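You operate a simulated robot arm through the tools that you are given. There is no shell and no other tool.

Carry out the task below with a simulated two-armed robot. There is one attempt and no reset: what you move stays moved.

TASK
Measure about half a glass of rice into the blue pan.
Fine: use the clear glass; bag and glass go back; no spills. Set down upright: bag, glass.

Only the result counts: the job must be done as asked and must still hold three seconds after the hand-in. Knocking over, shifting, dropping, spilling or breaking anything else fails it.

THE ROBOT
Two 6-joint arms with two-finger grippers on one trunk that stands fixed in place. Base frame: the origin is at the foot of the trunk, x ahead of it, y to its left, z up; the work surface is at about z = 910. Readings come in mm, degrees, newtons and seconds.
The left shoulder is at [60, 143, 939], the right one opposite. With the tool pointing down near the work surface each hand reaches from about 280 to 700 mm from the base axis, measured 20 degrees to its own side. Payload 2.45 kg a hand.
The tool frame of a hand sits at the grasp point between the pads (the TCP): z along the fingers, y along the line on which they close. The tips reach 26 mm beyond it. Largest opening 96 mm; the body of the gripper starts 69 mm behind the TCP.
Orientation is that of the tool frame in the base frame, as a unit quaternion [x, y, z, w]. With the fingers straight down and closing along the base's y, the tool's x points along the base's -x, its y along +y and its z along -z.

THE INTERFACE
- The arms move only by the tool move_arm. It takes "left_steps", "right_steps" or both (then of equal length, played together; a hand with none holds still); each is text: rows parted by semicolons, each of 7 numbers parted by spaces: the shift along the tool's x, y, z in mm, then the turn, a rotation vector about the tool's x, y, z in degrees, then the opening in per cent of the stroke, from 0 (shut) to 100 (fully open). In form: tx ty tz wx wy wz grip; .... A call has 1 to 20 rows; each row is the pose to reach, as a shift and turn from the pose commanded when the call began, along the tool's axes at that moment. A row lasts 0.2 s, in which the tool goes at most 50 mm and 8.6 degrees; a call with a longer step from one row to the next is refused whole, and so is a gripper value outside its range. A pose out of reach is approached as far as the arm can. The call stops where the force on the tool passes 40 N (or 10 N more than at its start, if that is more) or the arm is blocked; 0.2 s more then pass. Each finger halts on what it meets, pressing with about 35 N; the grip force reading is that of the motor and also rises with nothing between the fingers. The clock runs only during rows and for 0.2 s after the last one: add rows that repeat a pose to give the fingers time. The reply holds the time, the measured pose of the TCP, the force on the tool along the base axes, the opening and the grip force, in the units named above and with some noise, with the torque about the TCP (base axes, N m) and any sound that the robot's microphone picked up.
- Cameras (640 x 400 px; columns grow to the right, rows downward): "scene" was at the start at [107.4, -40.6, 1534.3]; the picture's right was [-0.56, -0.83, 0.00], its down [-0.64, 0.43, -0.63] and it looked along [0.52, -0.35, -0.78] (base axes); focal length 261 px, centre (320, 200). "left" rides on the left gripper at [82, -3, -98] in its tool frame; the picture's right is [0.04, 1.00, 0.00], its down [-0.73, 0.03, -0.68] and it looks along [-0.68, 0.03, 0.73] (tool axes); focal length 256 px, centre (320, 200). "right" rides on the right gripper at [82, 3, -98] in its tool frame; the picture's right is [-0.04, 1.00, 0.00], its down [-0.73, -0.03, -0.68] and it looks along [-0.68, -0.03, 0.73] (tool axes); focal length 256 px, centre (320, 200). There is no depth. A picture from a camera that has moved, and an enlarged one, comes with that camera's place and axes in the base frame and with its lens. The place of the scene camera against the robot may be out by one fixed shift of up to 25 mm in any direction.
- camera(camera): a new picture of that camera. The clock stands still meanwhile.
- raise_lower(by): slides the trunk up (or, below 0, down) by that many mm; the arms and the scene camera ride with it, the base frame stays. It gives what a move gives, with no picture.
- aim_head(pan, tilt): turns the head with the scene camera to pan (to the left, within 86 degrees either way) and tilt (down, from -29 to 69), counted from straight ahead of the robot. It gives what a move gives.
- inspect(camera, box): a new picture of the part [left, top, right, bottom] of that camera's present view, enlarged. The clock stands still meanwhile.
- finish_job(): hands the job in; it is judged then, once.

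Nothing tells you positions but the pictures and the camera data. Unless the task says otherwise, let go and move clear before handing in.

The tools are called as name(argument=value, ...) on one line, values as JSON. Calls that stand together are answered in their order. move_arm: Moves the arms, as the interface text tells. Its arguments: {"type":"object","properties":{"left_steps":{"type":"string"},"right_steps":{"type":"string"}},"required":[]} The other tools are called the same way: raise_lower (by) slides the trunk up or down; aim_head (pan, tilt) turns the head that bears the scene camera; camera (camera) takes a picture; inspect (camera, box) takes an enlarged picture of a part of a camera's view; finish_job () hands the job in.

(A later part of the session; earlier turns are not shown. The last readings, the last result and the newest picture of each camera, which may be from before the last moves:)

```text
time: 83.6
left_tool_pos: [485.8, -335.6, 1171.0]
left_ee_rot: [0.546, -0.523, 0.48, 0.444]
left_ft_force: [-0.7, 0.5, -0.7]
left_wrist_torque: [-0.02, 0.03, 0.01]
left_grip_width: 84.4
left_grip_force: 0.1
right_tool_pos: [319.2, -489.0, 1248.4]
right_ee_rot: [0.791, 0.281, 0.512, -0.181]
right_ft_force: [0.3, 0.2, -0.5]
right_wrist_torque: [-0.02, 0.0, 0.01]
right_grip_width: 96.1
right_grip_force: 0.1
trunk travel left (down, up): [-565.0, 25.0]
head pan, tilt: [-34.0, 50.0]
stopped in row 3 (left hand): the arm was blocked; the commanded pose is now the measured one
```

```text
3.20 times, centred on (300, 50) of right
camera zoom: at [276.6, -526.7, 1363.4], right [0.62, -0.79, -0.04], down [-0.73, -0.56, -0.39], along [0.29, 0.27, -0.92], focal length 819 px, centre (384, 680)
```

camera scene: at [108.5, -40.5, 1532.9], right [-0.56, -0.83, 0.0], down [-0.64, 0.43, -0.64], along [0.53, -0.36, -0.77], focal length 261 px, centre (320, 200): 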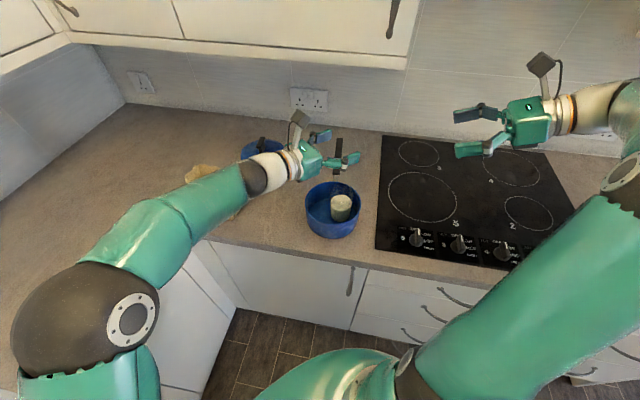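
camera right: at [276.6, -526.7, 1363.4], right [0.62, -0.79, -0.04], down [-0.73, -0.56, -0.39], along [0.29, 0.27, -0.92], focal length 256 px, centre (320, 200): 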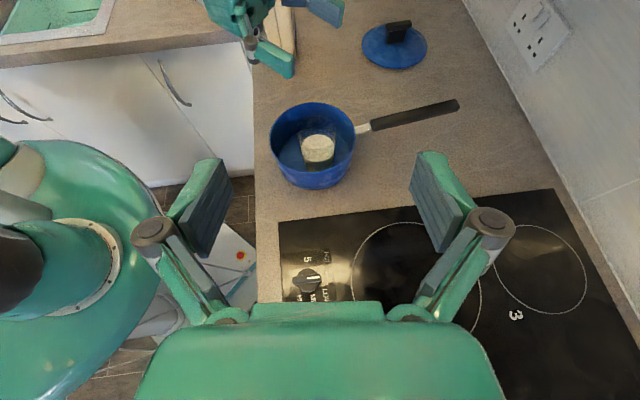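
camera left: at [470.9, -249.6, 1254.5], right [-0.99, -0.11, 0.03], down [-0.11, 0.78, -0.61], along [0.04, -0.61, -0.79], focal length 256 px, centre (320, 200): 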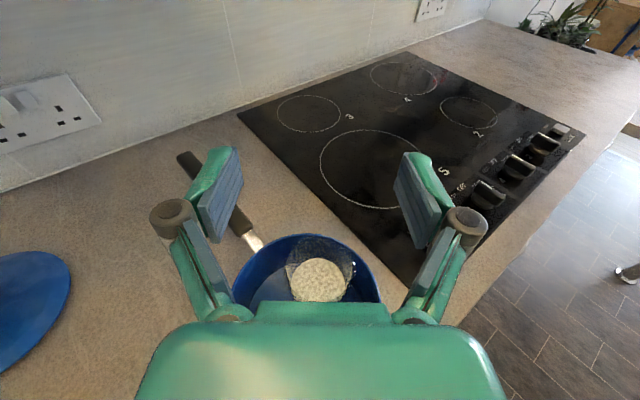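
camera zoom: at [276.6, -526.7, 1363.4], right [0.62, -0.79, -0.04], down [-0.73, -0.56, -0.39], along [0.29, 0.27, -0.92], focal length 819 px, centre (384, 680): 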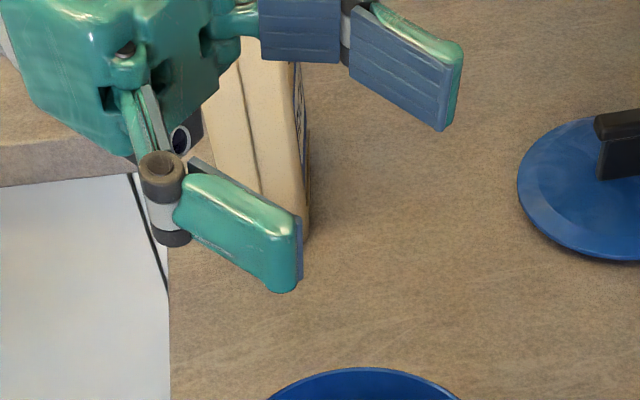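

The bag and pan are undisturbed. I'll back the left hand up a little and read the state.

move_arm(left_steps="-5 0 -15 1 0 0 88;-10 0 -30 2 0 0 88;-10 0 -30 2 0 0 88")

aim_head(pan=5, tilt=60)

camera(camera="scene")

```text
time: 84.4
left_tool_pos: [479.5, -309.5, 1164.7]
left_ee_rot: [0.554, -0.518, 0.485, 0.435]
left_ft_force: [-0.2, -0.2, 0.7]
left_wrist_torque: [0.0, -0.01, 0.0]
left_grip_width: 84.6
left_grip_force: 0.0
right_tool_pos: [318.8, -490.3, 1250.5]
right_ee_rot: [0.791, 0.281, 0.512, -0.182]
right_ft_force: [0.4, 0.0, 0.4]
right_wrist_torque: [-0.02, 0.01, 0.01]
right_grip_width: 96.2
right_grip_force: 0.0
trunk travel left (down, up): [-565.0, 25.0]
head pan, tilt: [-34.0, 50.0]
```

```text
time: 85.4
left_tool_pos: [479.7, -309.3, 1166.2]
left_ee_rot: [0.554, -0.517, 0.486, 0.435]
left_ft_force: [-1.0, -0.5, 0.4]
left_wrist_torque: [0.0, -0.02, 0.05]
left_grip_width: 84.5
left_grip_force: 0.0
right_tool_pos: [318.7, -489.9, 1250.3]
right_ee_rot: [0.792, 0.281, 0.511, -0.181]
right_ft_force: [-0.3, 0.2, 0.9]
right_wrist_torque: [-0.01, -0.04, 0.01]
right_grip_width: 96.3
right_grip_force: 0.1
trunk travel left (down, up): [-565.0, 25.0]
head pan, tilt: [5.0, 60.0]
```

```text
taken
camera scene: at [110.6, 7.9, 1522.8], right [0.09, -1.0, 0.0], down [-0.86, -0.07, -0.5], along [0.5, 0.04, -0.87], focal length 261 px, centre (320, 200)
```

scene: 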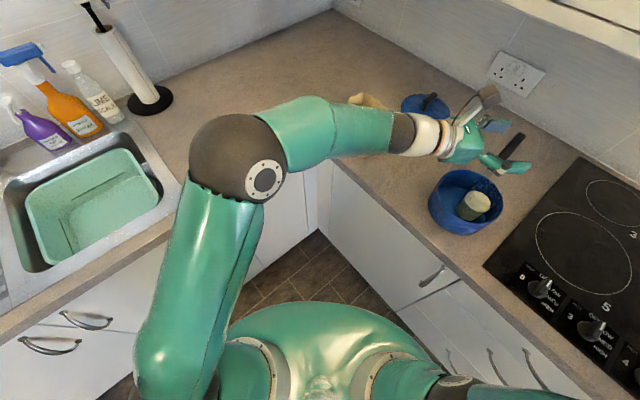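

The block released once I backed off, so it was the arm itself near a limit. The right arm works comfortably at the pan (as with the bag), so I'll use it for the glass and retract the left hand first.

move_arm(left_steps="5 0 -44 0 0 0 100;10 0 -88 0 0 0 100;15 0 -132 0 0 0 100;20 0 -176 0 0 0 100;25 0 -220 0 0 0 100;30 0 -264 0 0 0 100;35 0 -308 0 0 0 100;40 0 -352 0 0 0 100;45 0 -396 0 0 0 100")

aim_head(pan=-34, tilt=50)

camera(camera="scene")

inspect(camera="left", box=[240, 100, 420, 240])

inspect(camera="right", box=[250, 70, 390, 200])

```text
time: 87.4
left_tool_pos: [442.6, 77.8, 1271.0]
left_ee_rot: [0.553, -0.517, 0.486, 0.436]
left_ft_force: [0.0, 0.7, 0.1]
left_wrist_torque: [-0.01, 0.04, -0.02]
left_grip_width: 96.0
left_grip_force: 0.1
right_tool_pos: [317.8, -489.0, 1250.2]
right_ee_rot: [0.791, 0.282, 0.512, -0.181]
right_ft_force: [-0.3, -0.6, -0.2]
right_wrist_torque: [-0.01, -0.02, 0.03]
right_grip_width: 96.0
right_grip_force: 0.1
trunk travel left (down, up): [-565.0, 25.0]
head pan, tilt: [5.0, 60.0]
```

```text
time: 88.5
left_tool_pos: [444.1, 75.1, 1269.1]
left_ee_rot: [0.554, -0.517, 0.486, 0.435]
left_ft_force: [-0.1, -0.8, -0.3]
left_wrist_torque: [-0.01, -0.01, 0.03]
left_grip_width: 96.0
left_grip_force: 0.1
right_tool_pos: [318.3, -490.1, 1250.2]
right_ee_rot: [0.791, 0.282, 0.512, -0.182]
right_ft_force: [-0.1, -0.2, -1.5]
right_wrist_torque: [-0.01, 0.0, -0.02]
right_grip_width: 95.9
right_grip_force: 0.0
trunk travel left (down, up): [-565.0, 25.0]
head pan, tilt: [-34.0, 50.0]
```

```text
taken
camera scene: at [108.0, -40.9, 1535.4], right [-0.56, -0.83, 0.0], down [-0.64, 0.43, -0.64], along [0.53, -0.36, -0.77], focal length 261 px, centre (320, 200)
```

scene: 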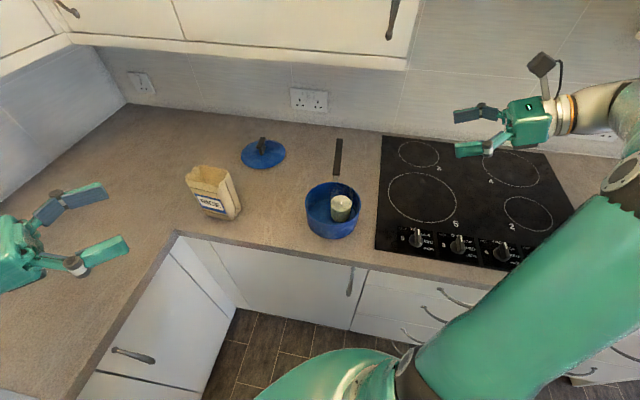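

```text
2.86 times, centred on (330, 170) of left
camera zoom: at [438.5, 160.7, 1365.1], right [-1.0, -0.09, 0.02], down [-0.08, 0.78, -0.63], along [0.04, -0.62, -0.78], focal length 731 px, centre (291, 286)
```

zoom: 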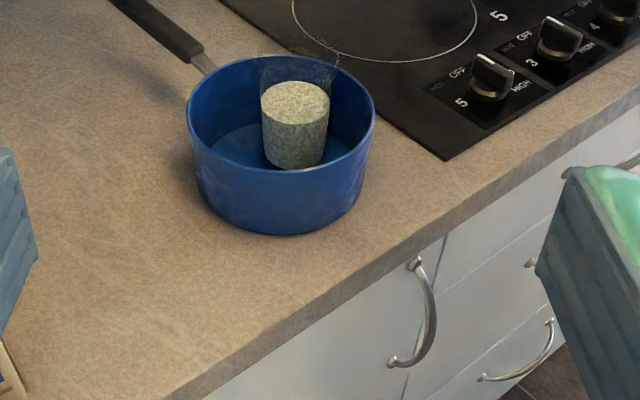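

```text
3.08 times, centred on (320, 135) of right
camera zoom: at [276.2, -527.1, 1365.7], right [0.62, -0.79, -0.04], down [-0.73, -0.56, -0.39], along [0.29, 0.27, -0.92], focal length 788 px, centre (320, 400)
```

zoom: 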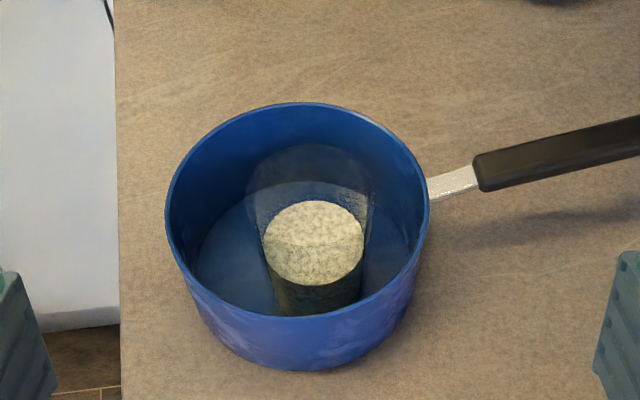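

Glass at about (473, -347). Move the right hand above it with fingers straddling.

move_arm(right_steps="-6.9 -2.2 41.5 0 0 0 100;-13.7 -4.3 83 0 0 0 100;-20.6 -6.5 124.6 0 0 0 100;-27.5 -8.7 166 0 0 0 100;-34.3 -10.8 207.6 0 0 0 100;-41.2 -13 249.1 0 0 0 100;-41.2 -13 249.1 0 0 0 100")

camera(camera="right")

inspect(camera="left", box=[220, 60, 440, 240])

```text
time: 90.1
left_tool_pos: [443.0, 75.4, 1269.9]
left_ee_rot: [0.553, -0.518, 0.486, 0.435]
left_ft_force: [-0.5, -0.4, 0.2]
left_wrist_torque: [0.0, -0.02, -0.01]
left_grip_width: 96.1
left_grip_force: 0.0
right_tool_pos: [471.4, -346.9, 1111.1]
right_ee_rot: [0.792, 0.281, 0.512, -0.18]
right_ft_force: [0.6, -0.3, 0.5]
right_wrist_torque: [-0.02, -0.03, 0.03]
right_grip_width: 96.2
right_grip_force: 0.0
trunk travel left (down, up): [-565.0, 25.0]
head pan, tilt: [-34.0, 50.0]
```

```text
taken
camera right: at [429.4, -383.9, 1227.1], right [0.62, -0.79, -0.04], down [-0.73, -0.56, -0.39], along [0.29, 0.27, -0.92], focal length 256 px, centre (320, 200)
```

right: 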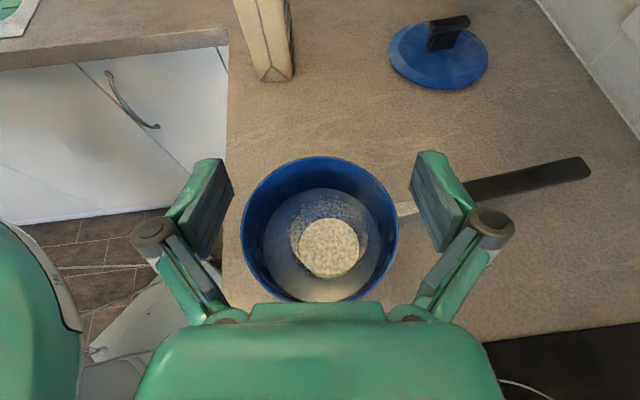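

```text
2.22 times, centred on (330, 150) of left
camera zoom: at [437.7, 161.1, 1365.4], right [-1.0, -0.09, 0.02], down [-0.08, 0.78, -0.63], along [0.04, -0.62, -0.78], focal length 569 px, centre (298, 311)
```

zoom: 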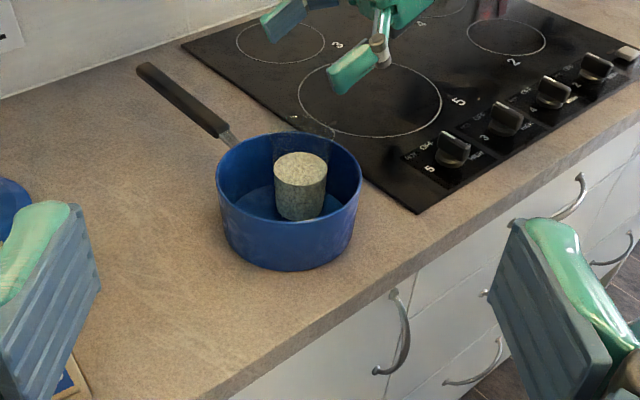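

Aligned within 4 mm. Descend around the glass (staying above the pan rim).

move_arm(right_steps="-20 3.5 9 0 0 0 100;-45 3.5 20.3 0 0 0 100;-70 3.5 31.5 0 0 0 100;-88 3.5 39.6 0 0 0 100;-97.5 3.5 43.9 0 0 0 100;-97.5 3.5 43.9 0 0 0 100")

camera(camera="right")

inspect(camera="left", box=[220, 60, 440, 240])

```text
time: 91.5
left_tool_pos: [444.8, 75.7, 1270.0]
left_ee_rot: [0.554, -0.517, 0.486, 0.435]
left_ft_force: [0.1, 0.4, -0.7]
left_wrist_torque: [0.03, -0.01, 0.0]
left_grip_width: 96.2
left_grip_force: 0.0
right_tool_pos: [474.9, -348.9, 1002.2]
right_ee_rot: [0.791, 0.282, 0.511, -0.182]
right_ft_force: [0.4, -0.3, -0.1]
right_wrist_torque: [0.01, -0.02, 0.0]
right_grip_width: 95.9
right_grip_force: 0.1
trunk travel left (down, up): [-565.0, 25.0]
head pan, tilt: [-34.0, 50.0]
```

```text
taken
camera right: at [433.2, -385.6, 1118.8], right [0.62, -0.79, -0.04], down [-0.73, -0.56, -0.39], along [0.29, 0.27, -0.92], focal length 256 px, centre (320, 200)
```

right: 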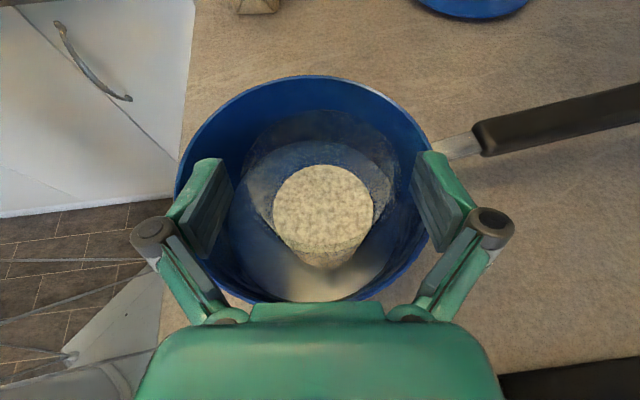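

```text
2.22 times, centred on (330, 150) of left
camera zoom: at [438.4, 161.2, 1365.1], right [-1.0, -0.09, 0.02], down [-0.08, 0.78, -0.63], along [0.04, -0.62, -0.78], focal length 569 px, centre (298, 311)
```

zoom: 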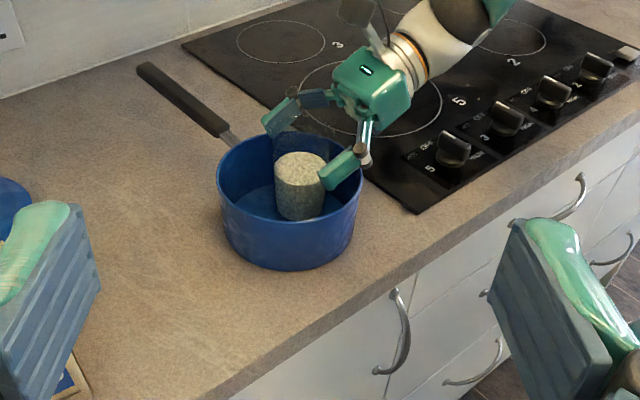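

Glass is centred between the pads. Close.

move_arm(right_steps="0 0 0 0 0 0 80;0 0 0 0 0 0 65;0 0 0 0 0 0 50;0 0 0 0 0 0 50")

camera(camera="right")

```text
time: 92.5
left_tool_pos: [444.5, 76.4, 1269.5]
left_ee_rot: [0.554, -0.517, 0.486, 0.435]
left_ft_force: [0.6, 0.9, -0.2]
left_wrist_torque: [0.0, 0.0, -0.02]
left_grip_width: 95.9
left_grip_force: 0.0
right_tool_pos: [476.7, -347.3, 1002.6]
right_ee_rot: [0.791, 0.281, 0.512, -0.181]
right_ft_force: [-0.3, -0.9, -0.6]
right_wrist_torque: [0.02, 0.02, 0.01]
right_grip_width: 66.9
right_grip_force: 34.9
trunk travel left (down, up): [-565.0, 25.0]
head pan, tilt: [-34.0, 50.0]
```

```text
taken
camera right: at [433.2, -385.7, 1119.2], right [0.62, -0.79, -0.04], down [-0.73, -0.56, -0.39], along [0.29, 0.27, -0.92], focal length 256 px, centre (320, 200)
```

right: 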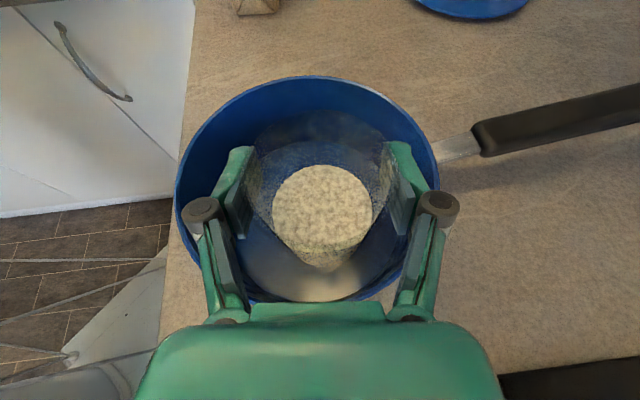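

Glass gripped. Lift above the pan rim and shift slightly back so the rice will land mid-pan.

move_arm(right_steps="18 0 -8.1 0 0 0 50;40 0 -18 0 0 0 50;62 0 -27.9 0 0 0 50;80 0 -36 0 0 0 50;75 -5 -47 0 0 0 50;70 -9.6 -58 0 0 0 50;70 -9.6 -58 0 0 0 50")

inspect(camera="left", box=[220, 60, 440, 240])

camera(camera="right")

```text
time: 94.1
left_tool_pos: [444.4, 76.2, 1269.1]
left_ee_rot: [0.554, -0.518, 0.486, 0.436]
left_ft_force: [0.3, -0.2, 0.6]
left_wrist_torque: [-0.03, -0.02, -0.01]
left_grip_width: 95.7
left_grip_force: 0.1
right_tool_pos: [449.8, -356.3, 1091.4]
right_ee_rot: [0.791, 0.281, 0.512, -0.181]
right_ft_force: [0.0, 0.5, -3.4]
right_wrist_torque: [-0.05, 0.01, 0.0]
right_grip_width: 66.6
right_grip_force: 35.7
trunk travel left (down, up): [-565.0, 25.0]
head pan, tilt: [-34.0, 50.0]
```

```text
2.22 times, centred on (330, 150) of left
camera zoom: at [439.0, 160.9, 1365.0], right [-1.0, -0.09, 0.02], down [-0.08, 0.78, -0.63], along [0.04, -0.62, -0.78], focal length 569 px, centre (298, 311)
```

zoom: 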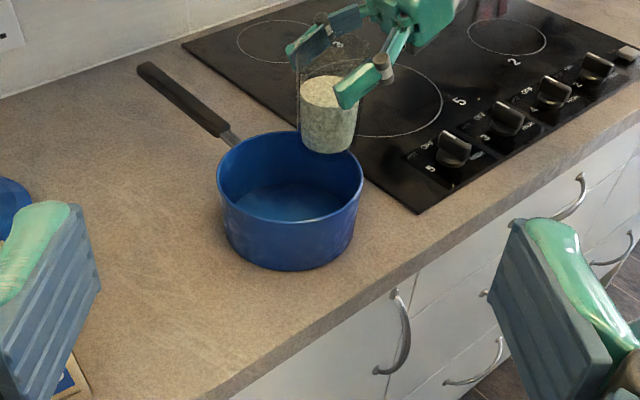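

```text
taken
camera right: at [407.8, -393.8, 1207.2], right [0.62, -0.79, -0.04], down [-0.73, -0.56, -0.39], along [0.29, 0.27, -0.92], focal length 256 px, centre (320, 200)
```

right: 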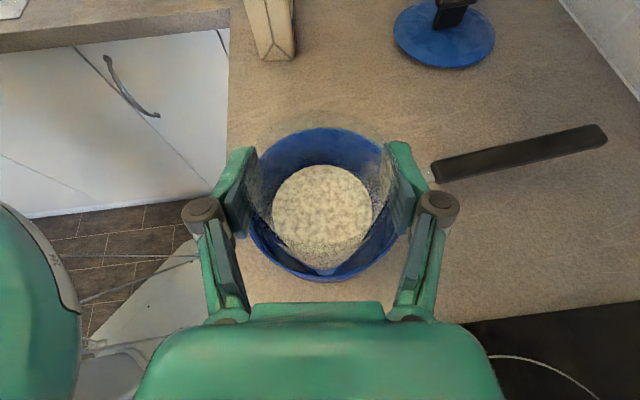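

The glass is up, half full. Tilt it toward the pan's middle, first to 48°.

move_arm(right_steps="0 0 0 0 -8 0 50;0 0 0 0 -16 0 50;0 0 0 0 -24 0 50;0 0 0 0 -32 0 50;0 0 0 0 -40 0 50;0 0 0 0 -48 0 50;0 0 0 0 -48 0 50")

inspect(camera="left", box=[260, 60, 420, 200])

inspect(camera="scene", box=[280, 110, 420, 250])

```text
time: 95.7
left_tool_pos: [444.3, 76.1, 1269.3]
left_ee_rot: [0.554, -0.517, 0.486, 0.436]
left_ft_force: [-0.3, 0.2, 0.0]
left_wrist_torque: [0.03, -0.03, 0.02]
left_grip_width: 96.0
left_grip_force: 0.0
right_tool_pos: [450.5, -357.2, 1091.7]
right_ee_rot: [0.931, 0.331, 0.146, -0.051]
right_ft_force: [-0.7, 1.0, -3.0]
right_wrist_torque: [0.06, -0.09, -0.03]
right_grip_width: 66.6
right_grip_force: 35.2
trunk travel left (down, up): [-565.0, 25.0]
head pan, tilt: [-34.0, 50.0]
```

```text
2.86 times, centred on (340, 130) of left
camera zoom: at [438.3, 160.8, 1365.2], right [-1.0, -0.09, 0.02], down [-0.08, 0.78, -0.63], along [0.04, -0.62, -0.78], focal length 731 px, centre (263, 400)
```

zoom: 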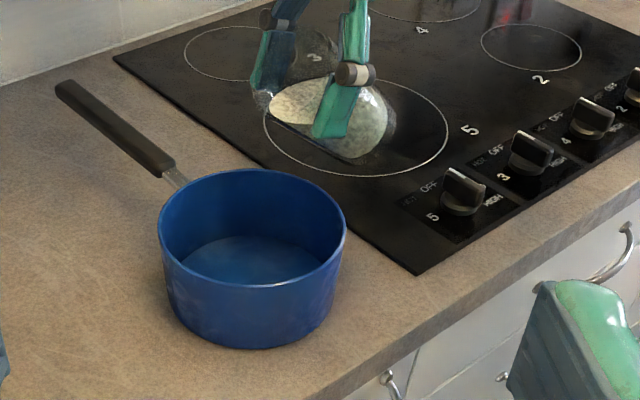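

```text
2.86 times, centred on (350, 180) of scene
camera zoom: at [107.8, -41.2, 1535.4], right [-0.56, -0.83, 0.0], down [-0.64, 0.43, -0.64], along [0.53, -0.36, -0.77], focal length 746 px, centre (234, 257)
```

zoom: 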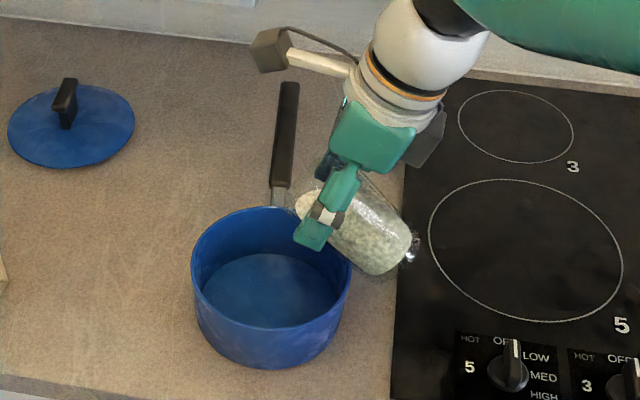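

The lip is above the pan centre and rice is close to it. Keep tilting while lowering a bit.

move_arm(right_steps="0 0 6 0 -4 0 50;0 0 12 0 -8 0 50;0 0 18 0 -12 0 50;0 0 18 0 -12 0 50")

inspect(camera="left", box=[260, 60, 420, 200])

inspect(camera="scene", box=[280, 110, 420, 250])

```text
time: 96.7
left_tool_pos: [444.3, 75.7, 1269.5]
left_ee_rot: [0.553, -0.518, 0.486, 0.436]
left_ft_force: [0.1, -0.7, -0.6]
left_wrist_torque: [0.03, 0.04, 0.01]
left_grip_width: 96.0
left_grip_force: 0.0
right_tool_pos: [454.2, -354.9, 1075.0]
right_ee_rot: [0.941, 0.333, 0.047, -0.017]
right_ft_force: [-0.2, 0.2, -2.6]
right_wrist_torque: [0.08, -0.1, 0.02]
right_grip_width: 66.9
right_grip_force: 35.1
trunk travel left (down, up): [-565.0, 25.0]
head pan, tilt: [-34.0, 50.0]
```

```text
2.86 times, centred on (340, 130) of left
camera zoom: at [438.4, 160.8, 1365.2], right [-1.0, -0.09, 0.02], down [-0.08, 0.78, -0.63], along [0.04, -0.62, -0.78], focal length 731 px, centre (263, 400)
```

zoom: 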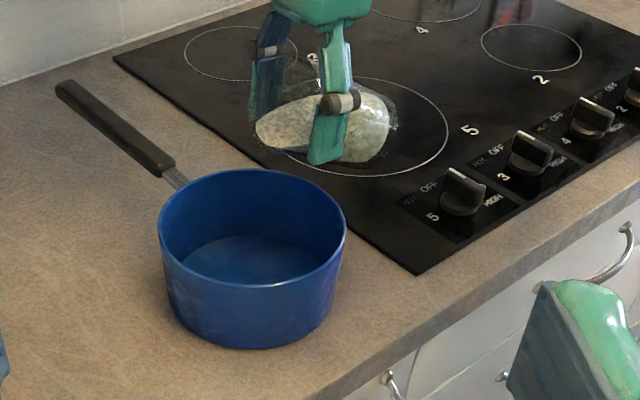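

```text
2.86 times, centred on (350, 180) of scene
camera zoom: at [108.0, -41.2, 1535.4], right [-0.56, -0.83, 0.0], down [-0.64, 0.43, -0.64], along [0.53, -0.36, -0.77], focal length 746 px, centre (234, 257)
```

zoom: 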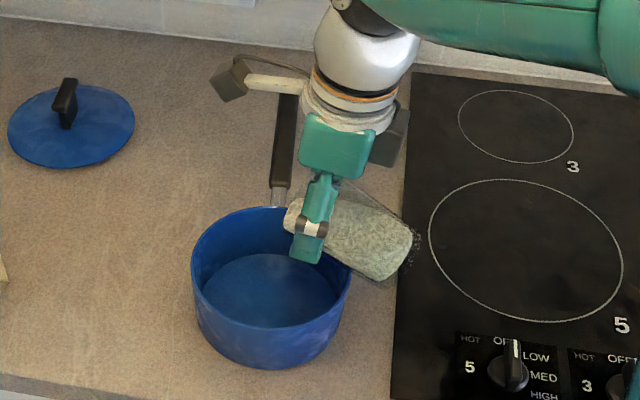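

The lip checks out at about (478, -340), over the pan's centre. Continue tilting.

move_arm(right_steps="0 0 4 0 -4 0 50;0 0 8 0 -8 0 50;0 0 8 0 -8 0 50")

inspect(camera="left", box=[260, 60, 420, 200])

```text
time: 97.5
left_tool_pos: [444.6, 76.4, 1269.9]
left_ee_rot: [0.553, -0.517, 0.486, 0.436]
left_ft_force: [0.7, -0.1, 0.1]
left_wrist_torque: [0.02, 0.02, -0.01]
left_grip_width: 95.9
left_grip_force: 0.0
right_tool_pos: [456.0, -354.5, 1064.0]
right_ee_rot: [0.942, 0.336, -0.019, 0.007]
right_ft_force: [0.7, 0.5, -2.7]
right_wrist_torque: [0.09, -0.13, -0.02]
right_grip_width: 67.0
right_grip_force: 34.8
trunk travel left (down, up): [-565.0, 25.0]
head pan, tilt: [-34.0, 50.0]
```

```text
2.86 times, centred on (340, 130) of left
camera zoom: at [438.6, 160.8, 1365.1], right [-1.0, -0.09, 0.02], down [-0.08, 0.78, -0.63], along [0.04, -0.62, -0.78], focal length 731 px, centre (263, 400)
```

zoom: 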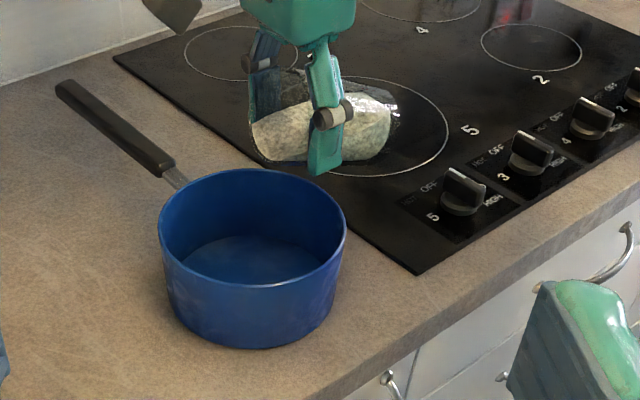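

move_arm(right_steps="0 0 0 0 -3 0 50;0 0 0 0 -6 0 50;0 0 0 0 -6 0 50;0 0 0 0 -6 0 50")

inspect(camera="left", box=[260, 60, 420, 200])

```text
time: 98.5
left_tool_pos: [444.2, 76.4, 1269.8]
left_ee_rot: [0.554, -0.518, 0.486, 0.435]
left_ft_force: [-0.1, 1.1, -0.9]
left_wrist_torque: [0.01, -0.02, 0.06]
left_grip_width: 96.2
left_grip_force: 0.1
right_tool_pos: [456.6, -353.4, 1065.1]
right_ee_rot: [0.94, 0.334, -0.067, 0.024]
right_ft_force: [0.4, -0.1, -2.7]
right_wrist_torque: [0.09, -0.11, 0.03]
right_grip_width: 67.0
right_grip_force: 35.3
trunk travel left (down, up): [-565.0, 25.0]
head pan, tilt: [-34.0, 50.0]
```

```text
2.86 times, centred on (340, 130) of left
camera zoom: at [439.0, 161.0, 1365.0], right [-1.0, -0.09, 0.02], down [-0.08, 0.78, -0.63], along [0.04, -0.62, -0.78], focal length 731 px, centre (263, 400)
```

zoom: 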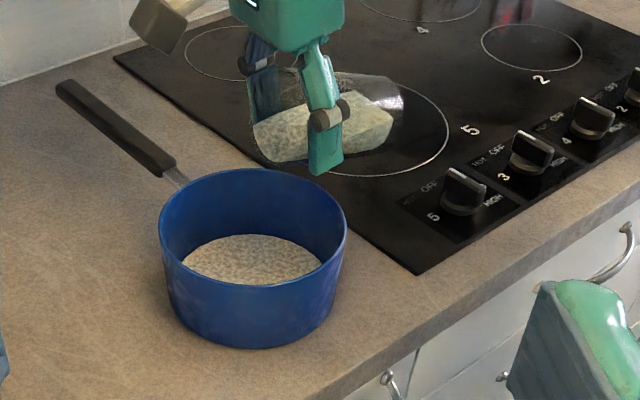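

Rice is landing in the pan. Keep tilting to empty the glass.

move_arm(right_steps="0 0 0 0 -3 0 50;0 0 0 0 -6 0 50;0 0 0 0 -9 0 50;0 0 0 0 -12 0 50;0 0 0 0 -15 0 50;0 0 0 0 -15 0 50")

inspect(camera="left", box=[260, 60, 420, 200])

```text
time: 99.9
left_tool_pos: [444.1, 76.0, 1269.5]
left_ee_rot: [0.554, -0.517, 0.487, 0.435]
left_ft_force: [0.5, -0.2, -0.5]
left_wrist_torque: [0.03, 0.03, 0.03]
left_grip_width: 96.2
left_grip_force: 0.0
right_tool_pos: [455.6, -352.5, 1065.5]
right_ee_rot: [0.923, 0.327, -0.189, 0.068]
right_ft_force: [-0.9, -0.1, -1.6]
right_wrist_torque: [0.07, -0.08, 0.0]
right_grip_width: 66.9
right_grip_force: 35.2
trunk travel left (down, up): [-565.0, 25.0]
head pan, tilt: [-34.0, 50.0]
```

```text
2.86 times, centred on (340, 130) of left
camera zoom: at [438.6, 160.9, 1365.1], right [-1.0, -0.09, 0.02], down [-0.08, 0.78, -0.63], along [0.04, -0.62, -0.78], focal length 731 px, centre (263, 400)
```

zoom: 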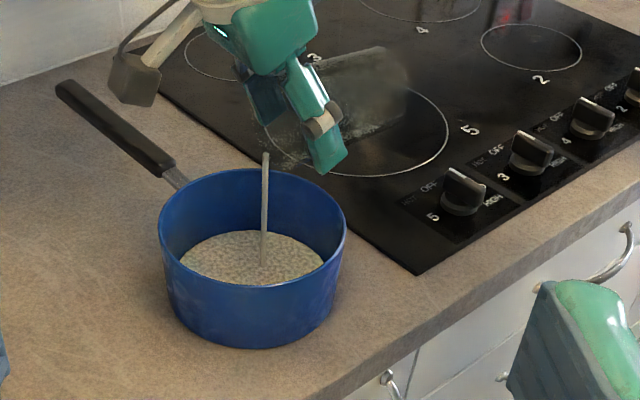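

move_arm(right_steps="0 0 0 0 -4 0 50;0 0 0 0 -8 0 50;0 0 0 0 -13 0 50;0 0 0 0 -18 0 50;0 0 0 0 -23 0 50;0 0 0 0 -23 0 50;0 0 0 0 -23 0 50")

inspect(camera="left", box=[260, 60, 420, 200])

inspect(camera="scene", box=[280, 110, 420, 250])

camera(camera="right")

```text
time: 101.5
left_tool_pos: [444.1, 77.6, 1270.2]
left_ee_rot: [0.553, -0.517, 0.486, 0.436]
left_ft_force: [0.3, 0.3, 0.5]
left_wrist_torque: [-0.01, -0.01, -0.03]
left_grip_width: 96.1
left_grip_force: 0.1
right_tool_pos: [455.8, -354.6, 1065.8]
right_ee_rot: [0.867, 0.308, -0.37, 0.132]
right_ft_force: [0.8, -0.3, -2.4]
right_wrist_torque: [0.07, -0.06, -0.01]
right_grip_width: 66.5
right_grip_force: 34.9
trunk travel left (down, up): [-565.0, 25.0]
head pan, tilt: [-34.0, 50.0]
```

```text
2.86 times, centred on (340, 130) of left
camera zoom: at [439.2, 161.0, 1364.9], right [-1.0, -0.09, 0.02], down [-0.08, 0.78, -0.63], along [0.04, -0.62, -0.78], focal length 731 px, centre (263, 400)
```

zoom: 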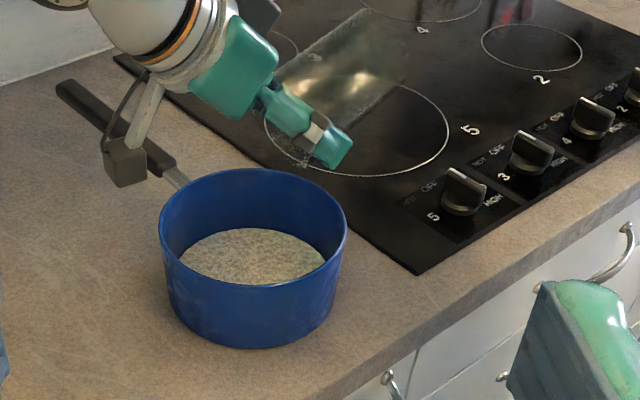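

```text
2.86 times, centred on (350, 180) of scene
camera zoom: at [108.8, -40.9, 1535.3], right [-0.56, -0.83, 0.0], down [-0.64, 0.43, -0.64], along [0.53, -0.36, -0.77], focal length 746 px, centre (234, 257)
```

zoom: 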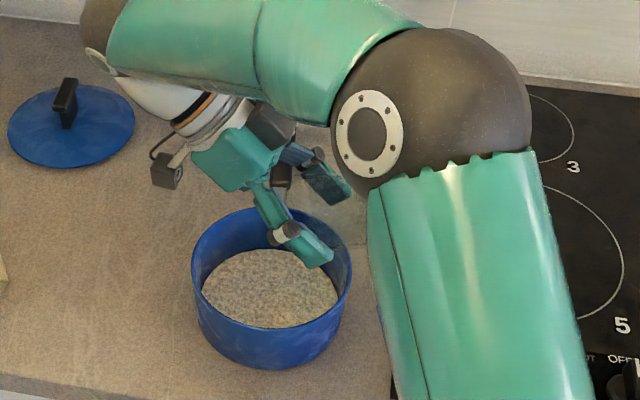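

```text
taken
camera right: at [556.6, -275.2, 1076.2], right [0.61, -0.79, 0.03], down [-0.03, 0.01, 1.0], along [-0.79, -0.61, -0.02], focal length 256 px, centre (320, 200)
```

right: 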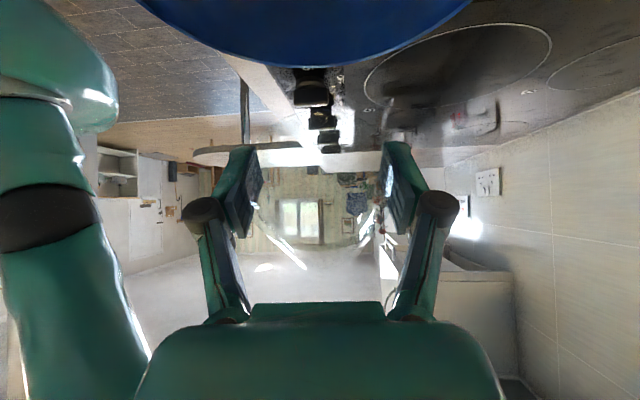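

The glass is empty and all the rice is in the pan. Raise a bit and turn the glass upright again.

move_arm(right_steps="-11 0 -10.5 0 0 0 50;-24 0 -23 0 0 0 50;-24 0 -23 0 8 0 50;-24 0 -23 0 16 0 50;-24 0 -23 0 24 0 50;-24 0 -23 0 32 0 50;-24 0 -23 0 40 0 50;-24 0 -23 0 48 0 50;-24 0 -23 0 56 0 50;-24 0 -23 0 64 0 50;-24 0 -23 0 72 0 50;-24 0 -23 0 80 0 50;-24 0 -23 0 88 0 50;-24 0 -23 0 96 0 50;-24 0 -23 0 104 0 50;-24 0 -23 0 112 0 50;-24 0 -23 0 112 0 50")

inspect(camera="left", box=[240, 40, 440, 200])

camera(camera="right")

```text
time: 105.1
left_tool_pos: [443.5, 76.8, 1269.2]
left_ee_rot: [0.553, -0.516, 0.487, 0.436]
left_ft_force: [0.1, 1.0, 0.5]
left_wrist_torque: [0.01, 0.02, 0.0]
left_grip_width: 96.0
left_grip_force: 0.0
right_tool_pos: [456.1, -354.2, 1099.5]
right_ee_rot: [0.791, 0.281, 0.513, -0.181]
right_ft_force: [0.0, -0.6, -1.4]
right_wrist_torque: [0.0, 0.01, -0.05]
right_grip_width: 66.8
right_grip_force: 34.5
trunk travel left (down, up): [-565.0, 25.0]
head pan, tilt: [-34.0, 50.0]
```

```text
2.50 times, centred on (340, 120) of left
camera zoom: at [438.5, 161.4, 1365.1], right [-1.0, -0.09, 0.02], down [-0.08, 0.78, -0.63], along [0.04, -0.62, -0.78], focal length 640 px, centre (270, 400)
```

zoom: 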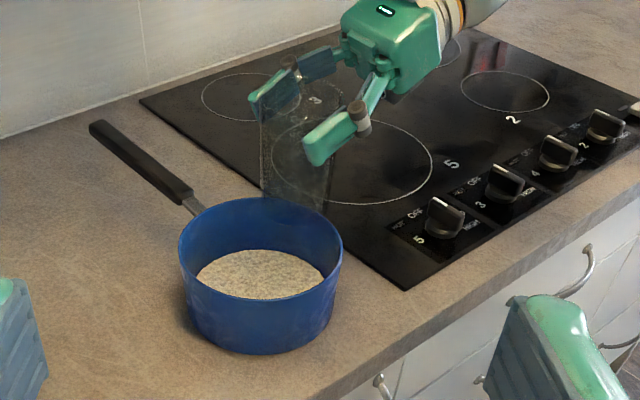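

```text
taken
camera right: at [413.7, -391.5, 1215.2], right [0.62, -0.79, -0.04], down [-0.73, -0.56, -0.39], along [0.29, 0.27, -0.92], focal length 256 px, centre (320, 200)
```

right: 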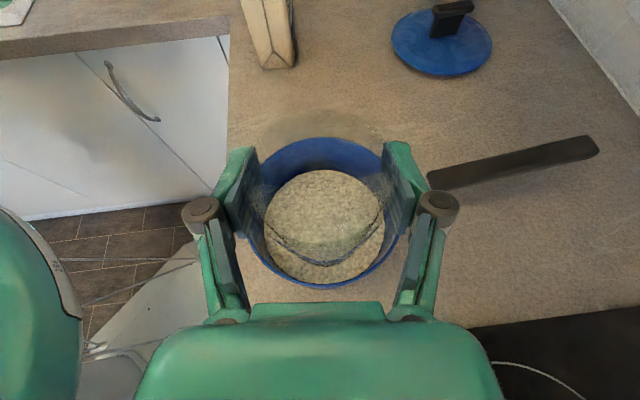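

Empty and upright. Carry the glass back over its original spot (567, -164).

move_arm(right_steps="7 -6.4 15.6 0 0 0 50;21.2 -19.3 47 0 0 0 50;37 -33.8 82 0 0 0 50;53 -48.3 117.3 0 0 0 50;69 -62.8 152.5 0 0 0 50;80 -72.8 176.9 0 0 0 50;84.9 -77.3 187.7 0 0 0 50;84.9 -77.3 187.7 0 0 0 50")

inspect(camera="scene", box=[160, 110, 400, 260])

camera(camera="right")

```text
time: 106.9
left_tool_pos: [444.6, 76.4, 1269.1]
left_ee_rot: [0.554, -0.517, 0.486, 0.435]
left_ft_force: [-0.4, -0.1, 0.4]
left_wrist_torque: [-0.02, -0.02, -0.03]
left_grip_width: 95.8
left_grip_force: 0.1
right_tool_pos: [566.9, -163.6, 1102.5]
right_ee_rot: [0.791, 0.281, 0.512, -0.181]
right_ft_force: [0.1, 0.6, -1.4]
right_wrist_torque: [-0.03, -0.04, -0.01]
right_grip_width: 66.7
right_grip_force: 35.3
trunk travel left (down, up): [-565.0, 25.0]
head pan, tilt: [-34.0, 50.0]
```

```text
2.67 times, centred on (280, 185) of scene
camera zoom: at [108.3, -41.0, 1535.4], right [-0.56, -0.83, 0.0], down [-0.64, 0.43, -0.64], along [0.53, -0.36, -0.77], focal length 696 px, centre (427, 240)
```

zoom: 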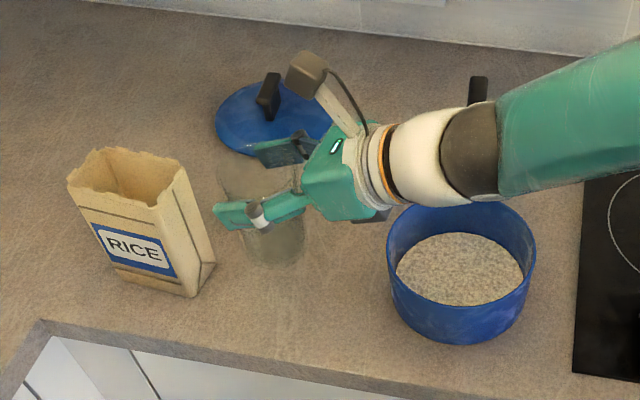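

```text
taken
camera right: at [525.7, -201.1, 1218.0], right [0.62, -0.79, -0.04], down [-0.73, -0.56, -0.39], along [0.29, 0.27, -0.92], focal length 256 px, centre (320, 200)
```

right: 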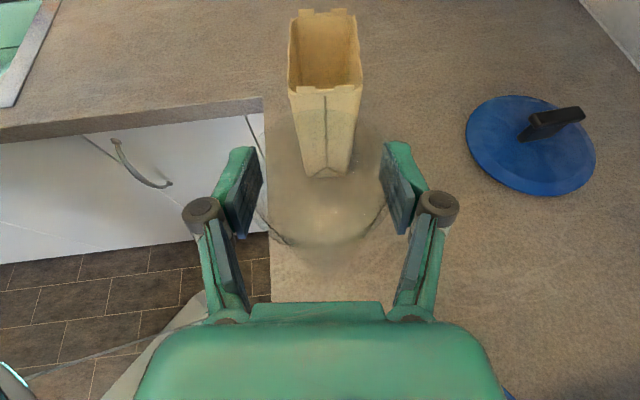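

Over its spot; bag and pan look right. Lower most of the way and check the clearance to the pan.

move_arm(right_steps="-20 0 9 0 0 0 50;-42 0 19 0 0 0 50;-64 0 29 0 0 0 50;-78 0 35.3 0 0 0 50;-84 0 38 0 0 0 50;-84 0 38 0 0 0 50")

inspect(camera="scene", box=[160, 110, 400, 260])

inspect(camera="left", box=[160, 60, 420, 220])

```text
time: 108.3
left_tool_pos: [444.1, 75.6, 1268.8]
left_ee_rot: [0.554, -0.517, 0.487, 0.435]
left_ft_force: [0.3, 0.7, -0.8]
left_wrist_torque: [0.02, -0.02, 0.0]
left_grip_width: 96.2
left_grip_force: 0.0
right_tool_pos: [567.6, -164.9, 1008.8]
right_ee_rot: [0.791, 0.281, 0.512, -0.182]
right_ft_force: [-0.3, 0.6, -2.0]
right_wrist_torque: [-0.02, -0.05, 0.01]
right_grip_width: 66.5
right_grip_force: 34.6
trunk travel left (down, up): [-565.0, 25.0]
head pan, tilt: [-34.0, 50.0]
```

```text
2.67 times, centred on (280, 185) of scene
camera zoom: at [108.4, -40.9, 1535.4], right [-0.56, -0.83, 0.0], down [-0.64, 0.43, -0.64], along [0.53, -0.36, -0.77], focal length 696 px, centre (427, 240)
```

zoom: 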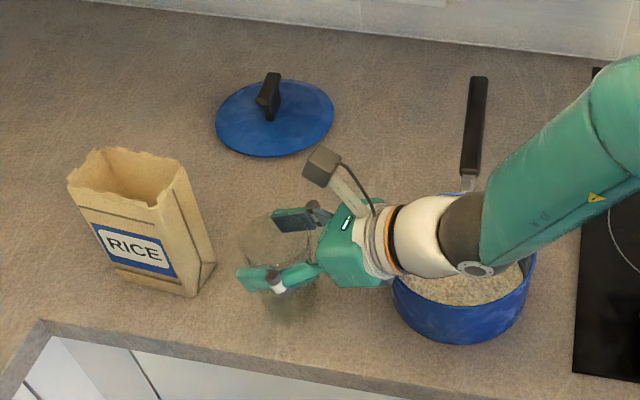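

```text
2.46 times, centred on (290, 140) of left
camera zoom: at [438.8, 161.1, 1365.0], right [-1.0, -0.09, 0.02], down [-0.08, 0.78, -0.63], along [0.04, -0.62, -0.78], focal length 630 px, centre (394, 348)
```

zoom: 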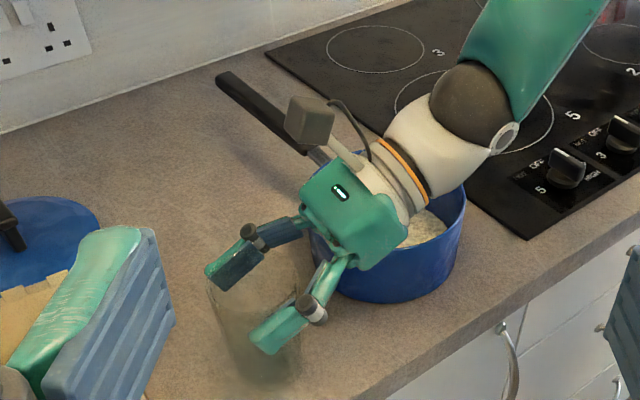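

Wrist passes well above the pan. Lower the last centimetre, feeling for contact.

move_arm(right_steps="-3.5 0 1.6 0 0 0 50;-6.5 0 2.9 0 0 0 50;-6.5 0 2.9 0 0 0 50")

```text
time: 109.1
left_tool_pos: [443.7, 75.6, 1268.9]
left_ee_rot: [0.554, -0.517, 0.486, 0.435]
left_ft_force: [0.2, -0.7, 0.6]
left_wrist_torque: [-0.03, -0.01, -0.01]
left_grip_width: 95.8
left_grip_force: 0.1
right_tool_pos: [567.9, -164.8, 1001.9]
right_ee_rot: [0.791, 0.282, 0.512, -0.183]
right_ft_force: [0.0, -0.2, -2.2]
right_wrist_torque: [-0.03, 0.0, -0.01]
right_grip_width: 66.5
right_grip_force: 35.1
trunk travel left (down, up): [-565.0, 25.0]
head pan, tilt: [-34.0, 50.0]
```

move_arm(right_steps="-1.4 0 0.6 0 0 0 50;-2.7 0 1.2 0 0 0 50;-2.7 0 1.2 0 0 0 50")

```text
time: 109.9
left_tool_pos: [444.5, 76.5, 1269.2]
left_ee_rot: [0.554, -0.516, 0.487, 0.435]
left_ft_force: [0.4, -0.8, -0.8]
left_wrist_torque: [-0.01, -0.04, 0.01]
left_grip_width: 95.8
left_grip_force: 0.1
right_tool_pos: [567.0, -164.5, 999.2]
right_ee_rot: [0.79, 0.281, 0.514, -0.181]
right_ft_force: [-0.2, 1.4, 4.5]
right_wrist_torque: [0.2, 0.2, 0.0]
right_grip_width: 66.5
right_grip_force: 34.8
trunk travel left (down, up): [-565.0, 25.0]
head pan, tilt: [-34.0, 50.0]
```

Contact. Release the glass slowly.

move_arm(right_steps="0.4 0 -0.2 0 0 0 62;0.4 0 -0.2 0 0 0 75;0.4 0 -0.2 0 0 0 90;0.4 0 -0.2 0 0 0 100;0.4 0 -0.2 0 0 0 100")

camera(camera="right")

inspect(camera="left", box=[160, 60, 420, 220])

```text
time: 111.1
left_tool_pos: [445.2, 76.9, 1269.4]
left_ee_rot: [0.554, -0.517, 0.486, 0.436]
left_ft_force: [0.2, 0.5, 0.4]
left_wrist_torque: [0.02, -0.03, 0.0]
left_grip_width: 95.8
left_grip_force: 0.0
right_tool_pos: [567.9, -164.7, 1000.3]
right_ee_rot: [0.791, 0.281, 0.512, -0.181]
right_ft_force: [-0.5, -0.4, 0.0]
right_wrist_torque: [0.0, -0.02, -0.01]
right_grip_width: 96.1
right_grip_force: 0.1
trunk travel left (down, up): [-565.0, 25.0]
head pan, tilt: [-34.0, 50.0]
```

```text
taken
camera right: at [525.9, -201.7, 1114.8], right [0.62, -0.79, -0.04], down [-0.73, -0.56, -0.39], along [0.29, 0.27, -0.92], focal length 256 px, centre (320, 200)
```

right: 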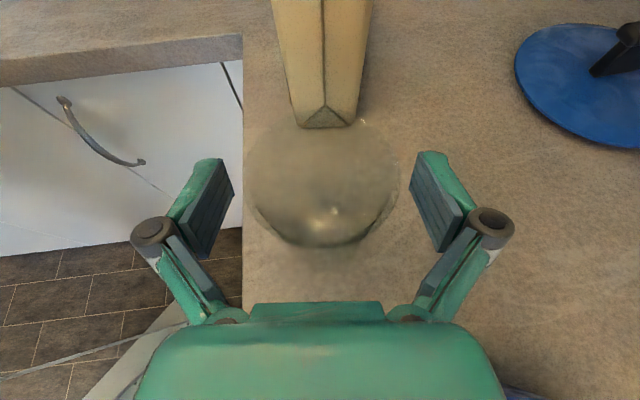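

```text
2.46 times, centred on (290, 140) of left
camera zoom: at [438.7, 161.1, 1365.1], right [-1.0, -0.09, 0.02], down [-0.08, 0.78, -0.63], along [0.04, -0.62, -0.78], focal length 630 px, centre (394, 348)
```

zoom: 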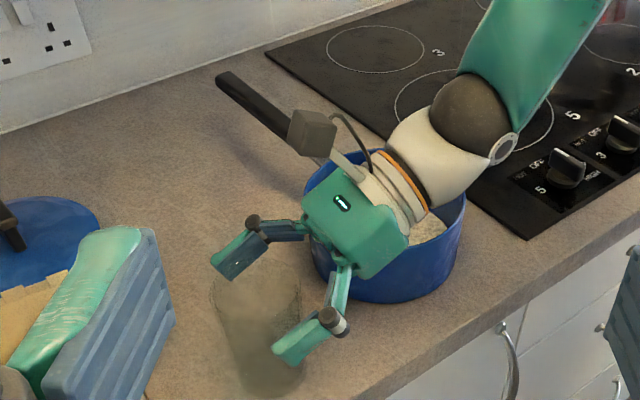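

Released; glass stands. Raise the hand straight up in modest steps.

move_arm(right_steps="13.7 0 -6.2 0 0 0 100;36.4 0 -16.4 0 0 0 100;63.8 0 -28.7 0 0 0 100;91 0 -41 0 0 0 100;118.4 0 -53.3 0 0 0 100;136.7 0 -61.5 0 0 0 100")

inspect(camera="left", box=[160, 60, 420, 220])

```text
time: 112.5
left_tool_pos: [444.0, 76.3, 1270.4]
left_ee_rot: [0.554, -0.518, 0.486, 0.435]
left_ft_force: [0.7, -0.2, -1.2]
left_wrist_torque: [-0.02, -0.02, -0.01]
left_grip_width: 96.1
left_grip_force: 0.0
right_tool_pos: [568.3, -166.5, 1149.2]
right_ee_rot: [0.791, 0.282, 0.511, -0.181]
right_ft_force: [0.0, -0.5, 0.0]
right_wrist_torque: [-0.05, 0.01, 0.02]
right_grip_width: 95.9
right_grip_force: 0.0
trunk travel left (down, up): [-565.0, 25.0]
head pan, tilt: [-34.0, 50.0]
```

```text
2.46 times, centred on (290, 140) of left
camera zoom: at [438.3, 161.1, 1365.2], right [-1.0, -0.09, 0.02], down [-0.08, 0.78, -0.63], along [0.04, -0.62, -0.78], focal length 630 px, centre (394, 348)
```

zoom: 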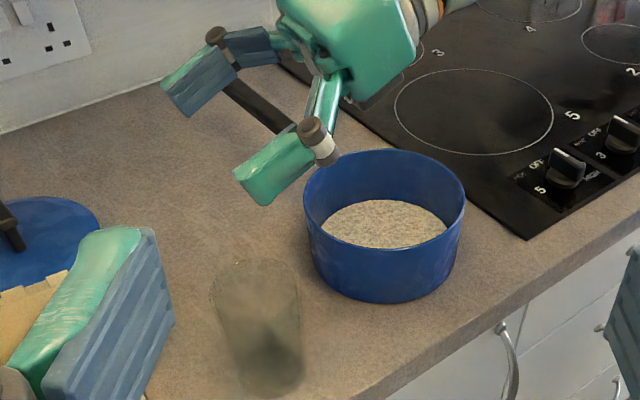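

Glass stands upright, clear of the hand. Withdraw the right hand to the side at height.

move_arm(right_steps="5 4 -40 0 0 0 100;10 8 -80 0 0 0 100;15 12 -120 0 0 0 100;20 16 -160 0 0 0 100;25 20 -200 0 0 0 100;30 24 -240 0 0 0 100;30 24 -280 0 0 0 100")

camera(camera="scene")

inspect(camera="scene", box=[160, 110, 400, 260])

camera(camera="right")

camera(camera="left")

```text
time: 114.1
left_tool_pos: [442.7, 76.3, 1270.4]
left_ee_rot: [0.554, -0.518, 0.485, 0.435]
left_ft_force: [-0.2, 0.1, 0.1]
left_wrist_torque: [-0.02, -0.01, 0.02]
left_grip_width: 95.9
left_grip_force: 0.2
right_tool_pos: [395.0, -338.2, 1289.7]
right_ee_rot: [0.791, 0.281, 0.512, -0.181]
right_ft_force: [-0.1, 0.2, 0.4]
right_wrist_torque: [-0.03, 0.0, -0.02]
right_grip_width: 95.9
right_grip_force: 0.1
trunk travel left (down, up): [-565.0, 25.0]
head pan, tilt: [-34.0, 50.0]
```

```text
taken
camera scene: at [107.3, -41.0, 1535.5], right [-0.56, -0.83, 0.0], down [-0.64, 0.43, -0.64], along [0.53, -0.36, -0.77], focal length 261 px, centre (320, 200)
```

scene: 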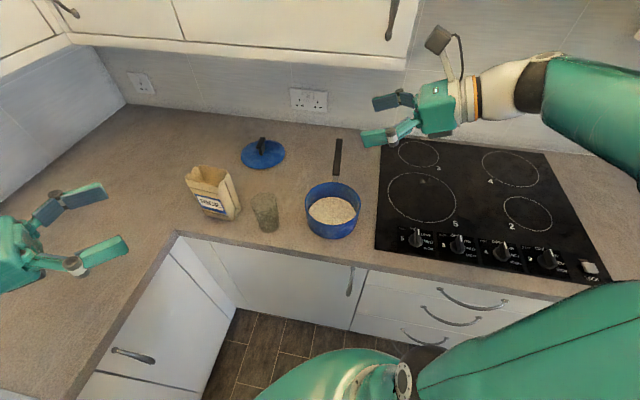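

```text
2.67 times, centred on (280, 185) of scene
camera zoom: at [107.3, -41.0, 1535.5], right [-0.56, -0.83, 0.0], down [-0.64, 0.43, -0.64], along [0.53, -0.36, -0.77], focal length 696 px, centre (427, 240)
```

zoom: 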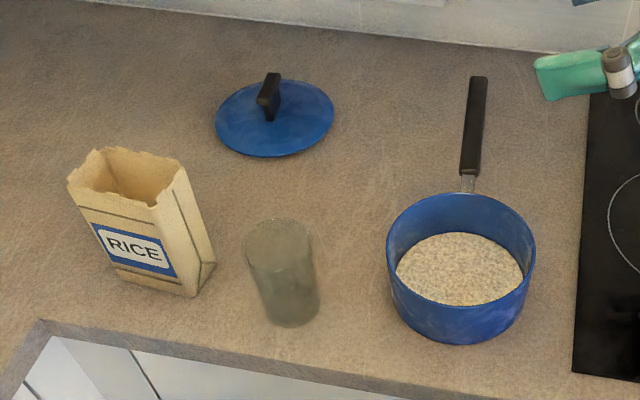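

```text
taken
camera right: at [352.8, -374.4, 1405.3], right [0.62, -0.79, -0.04], down [-0.73, -0.56, -0.39], along [0.29, 0.27, -0.92], focal length 256 px, centre (320, 200)
```

right: 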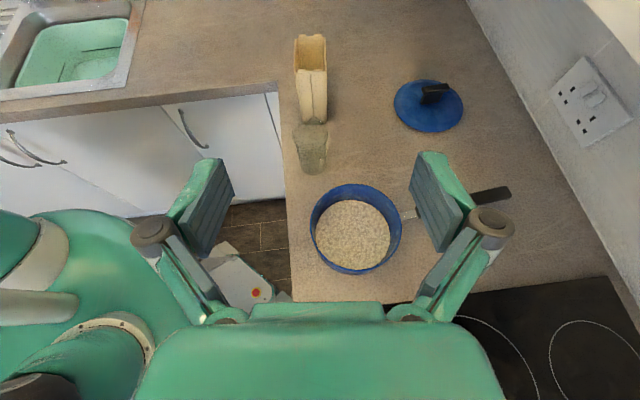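

```text
taken
camera left: at [437.8, 161.0, 1365.4], right [-1.0, -0.09, 0.02], down [-0.08, 0.78, -0.63], along [0.04, -0.62, -0.78], focal length 256 px, centre (320, 200)
```

left: 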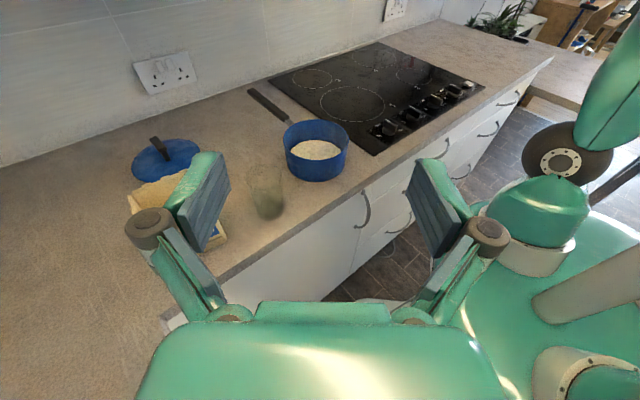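

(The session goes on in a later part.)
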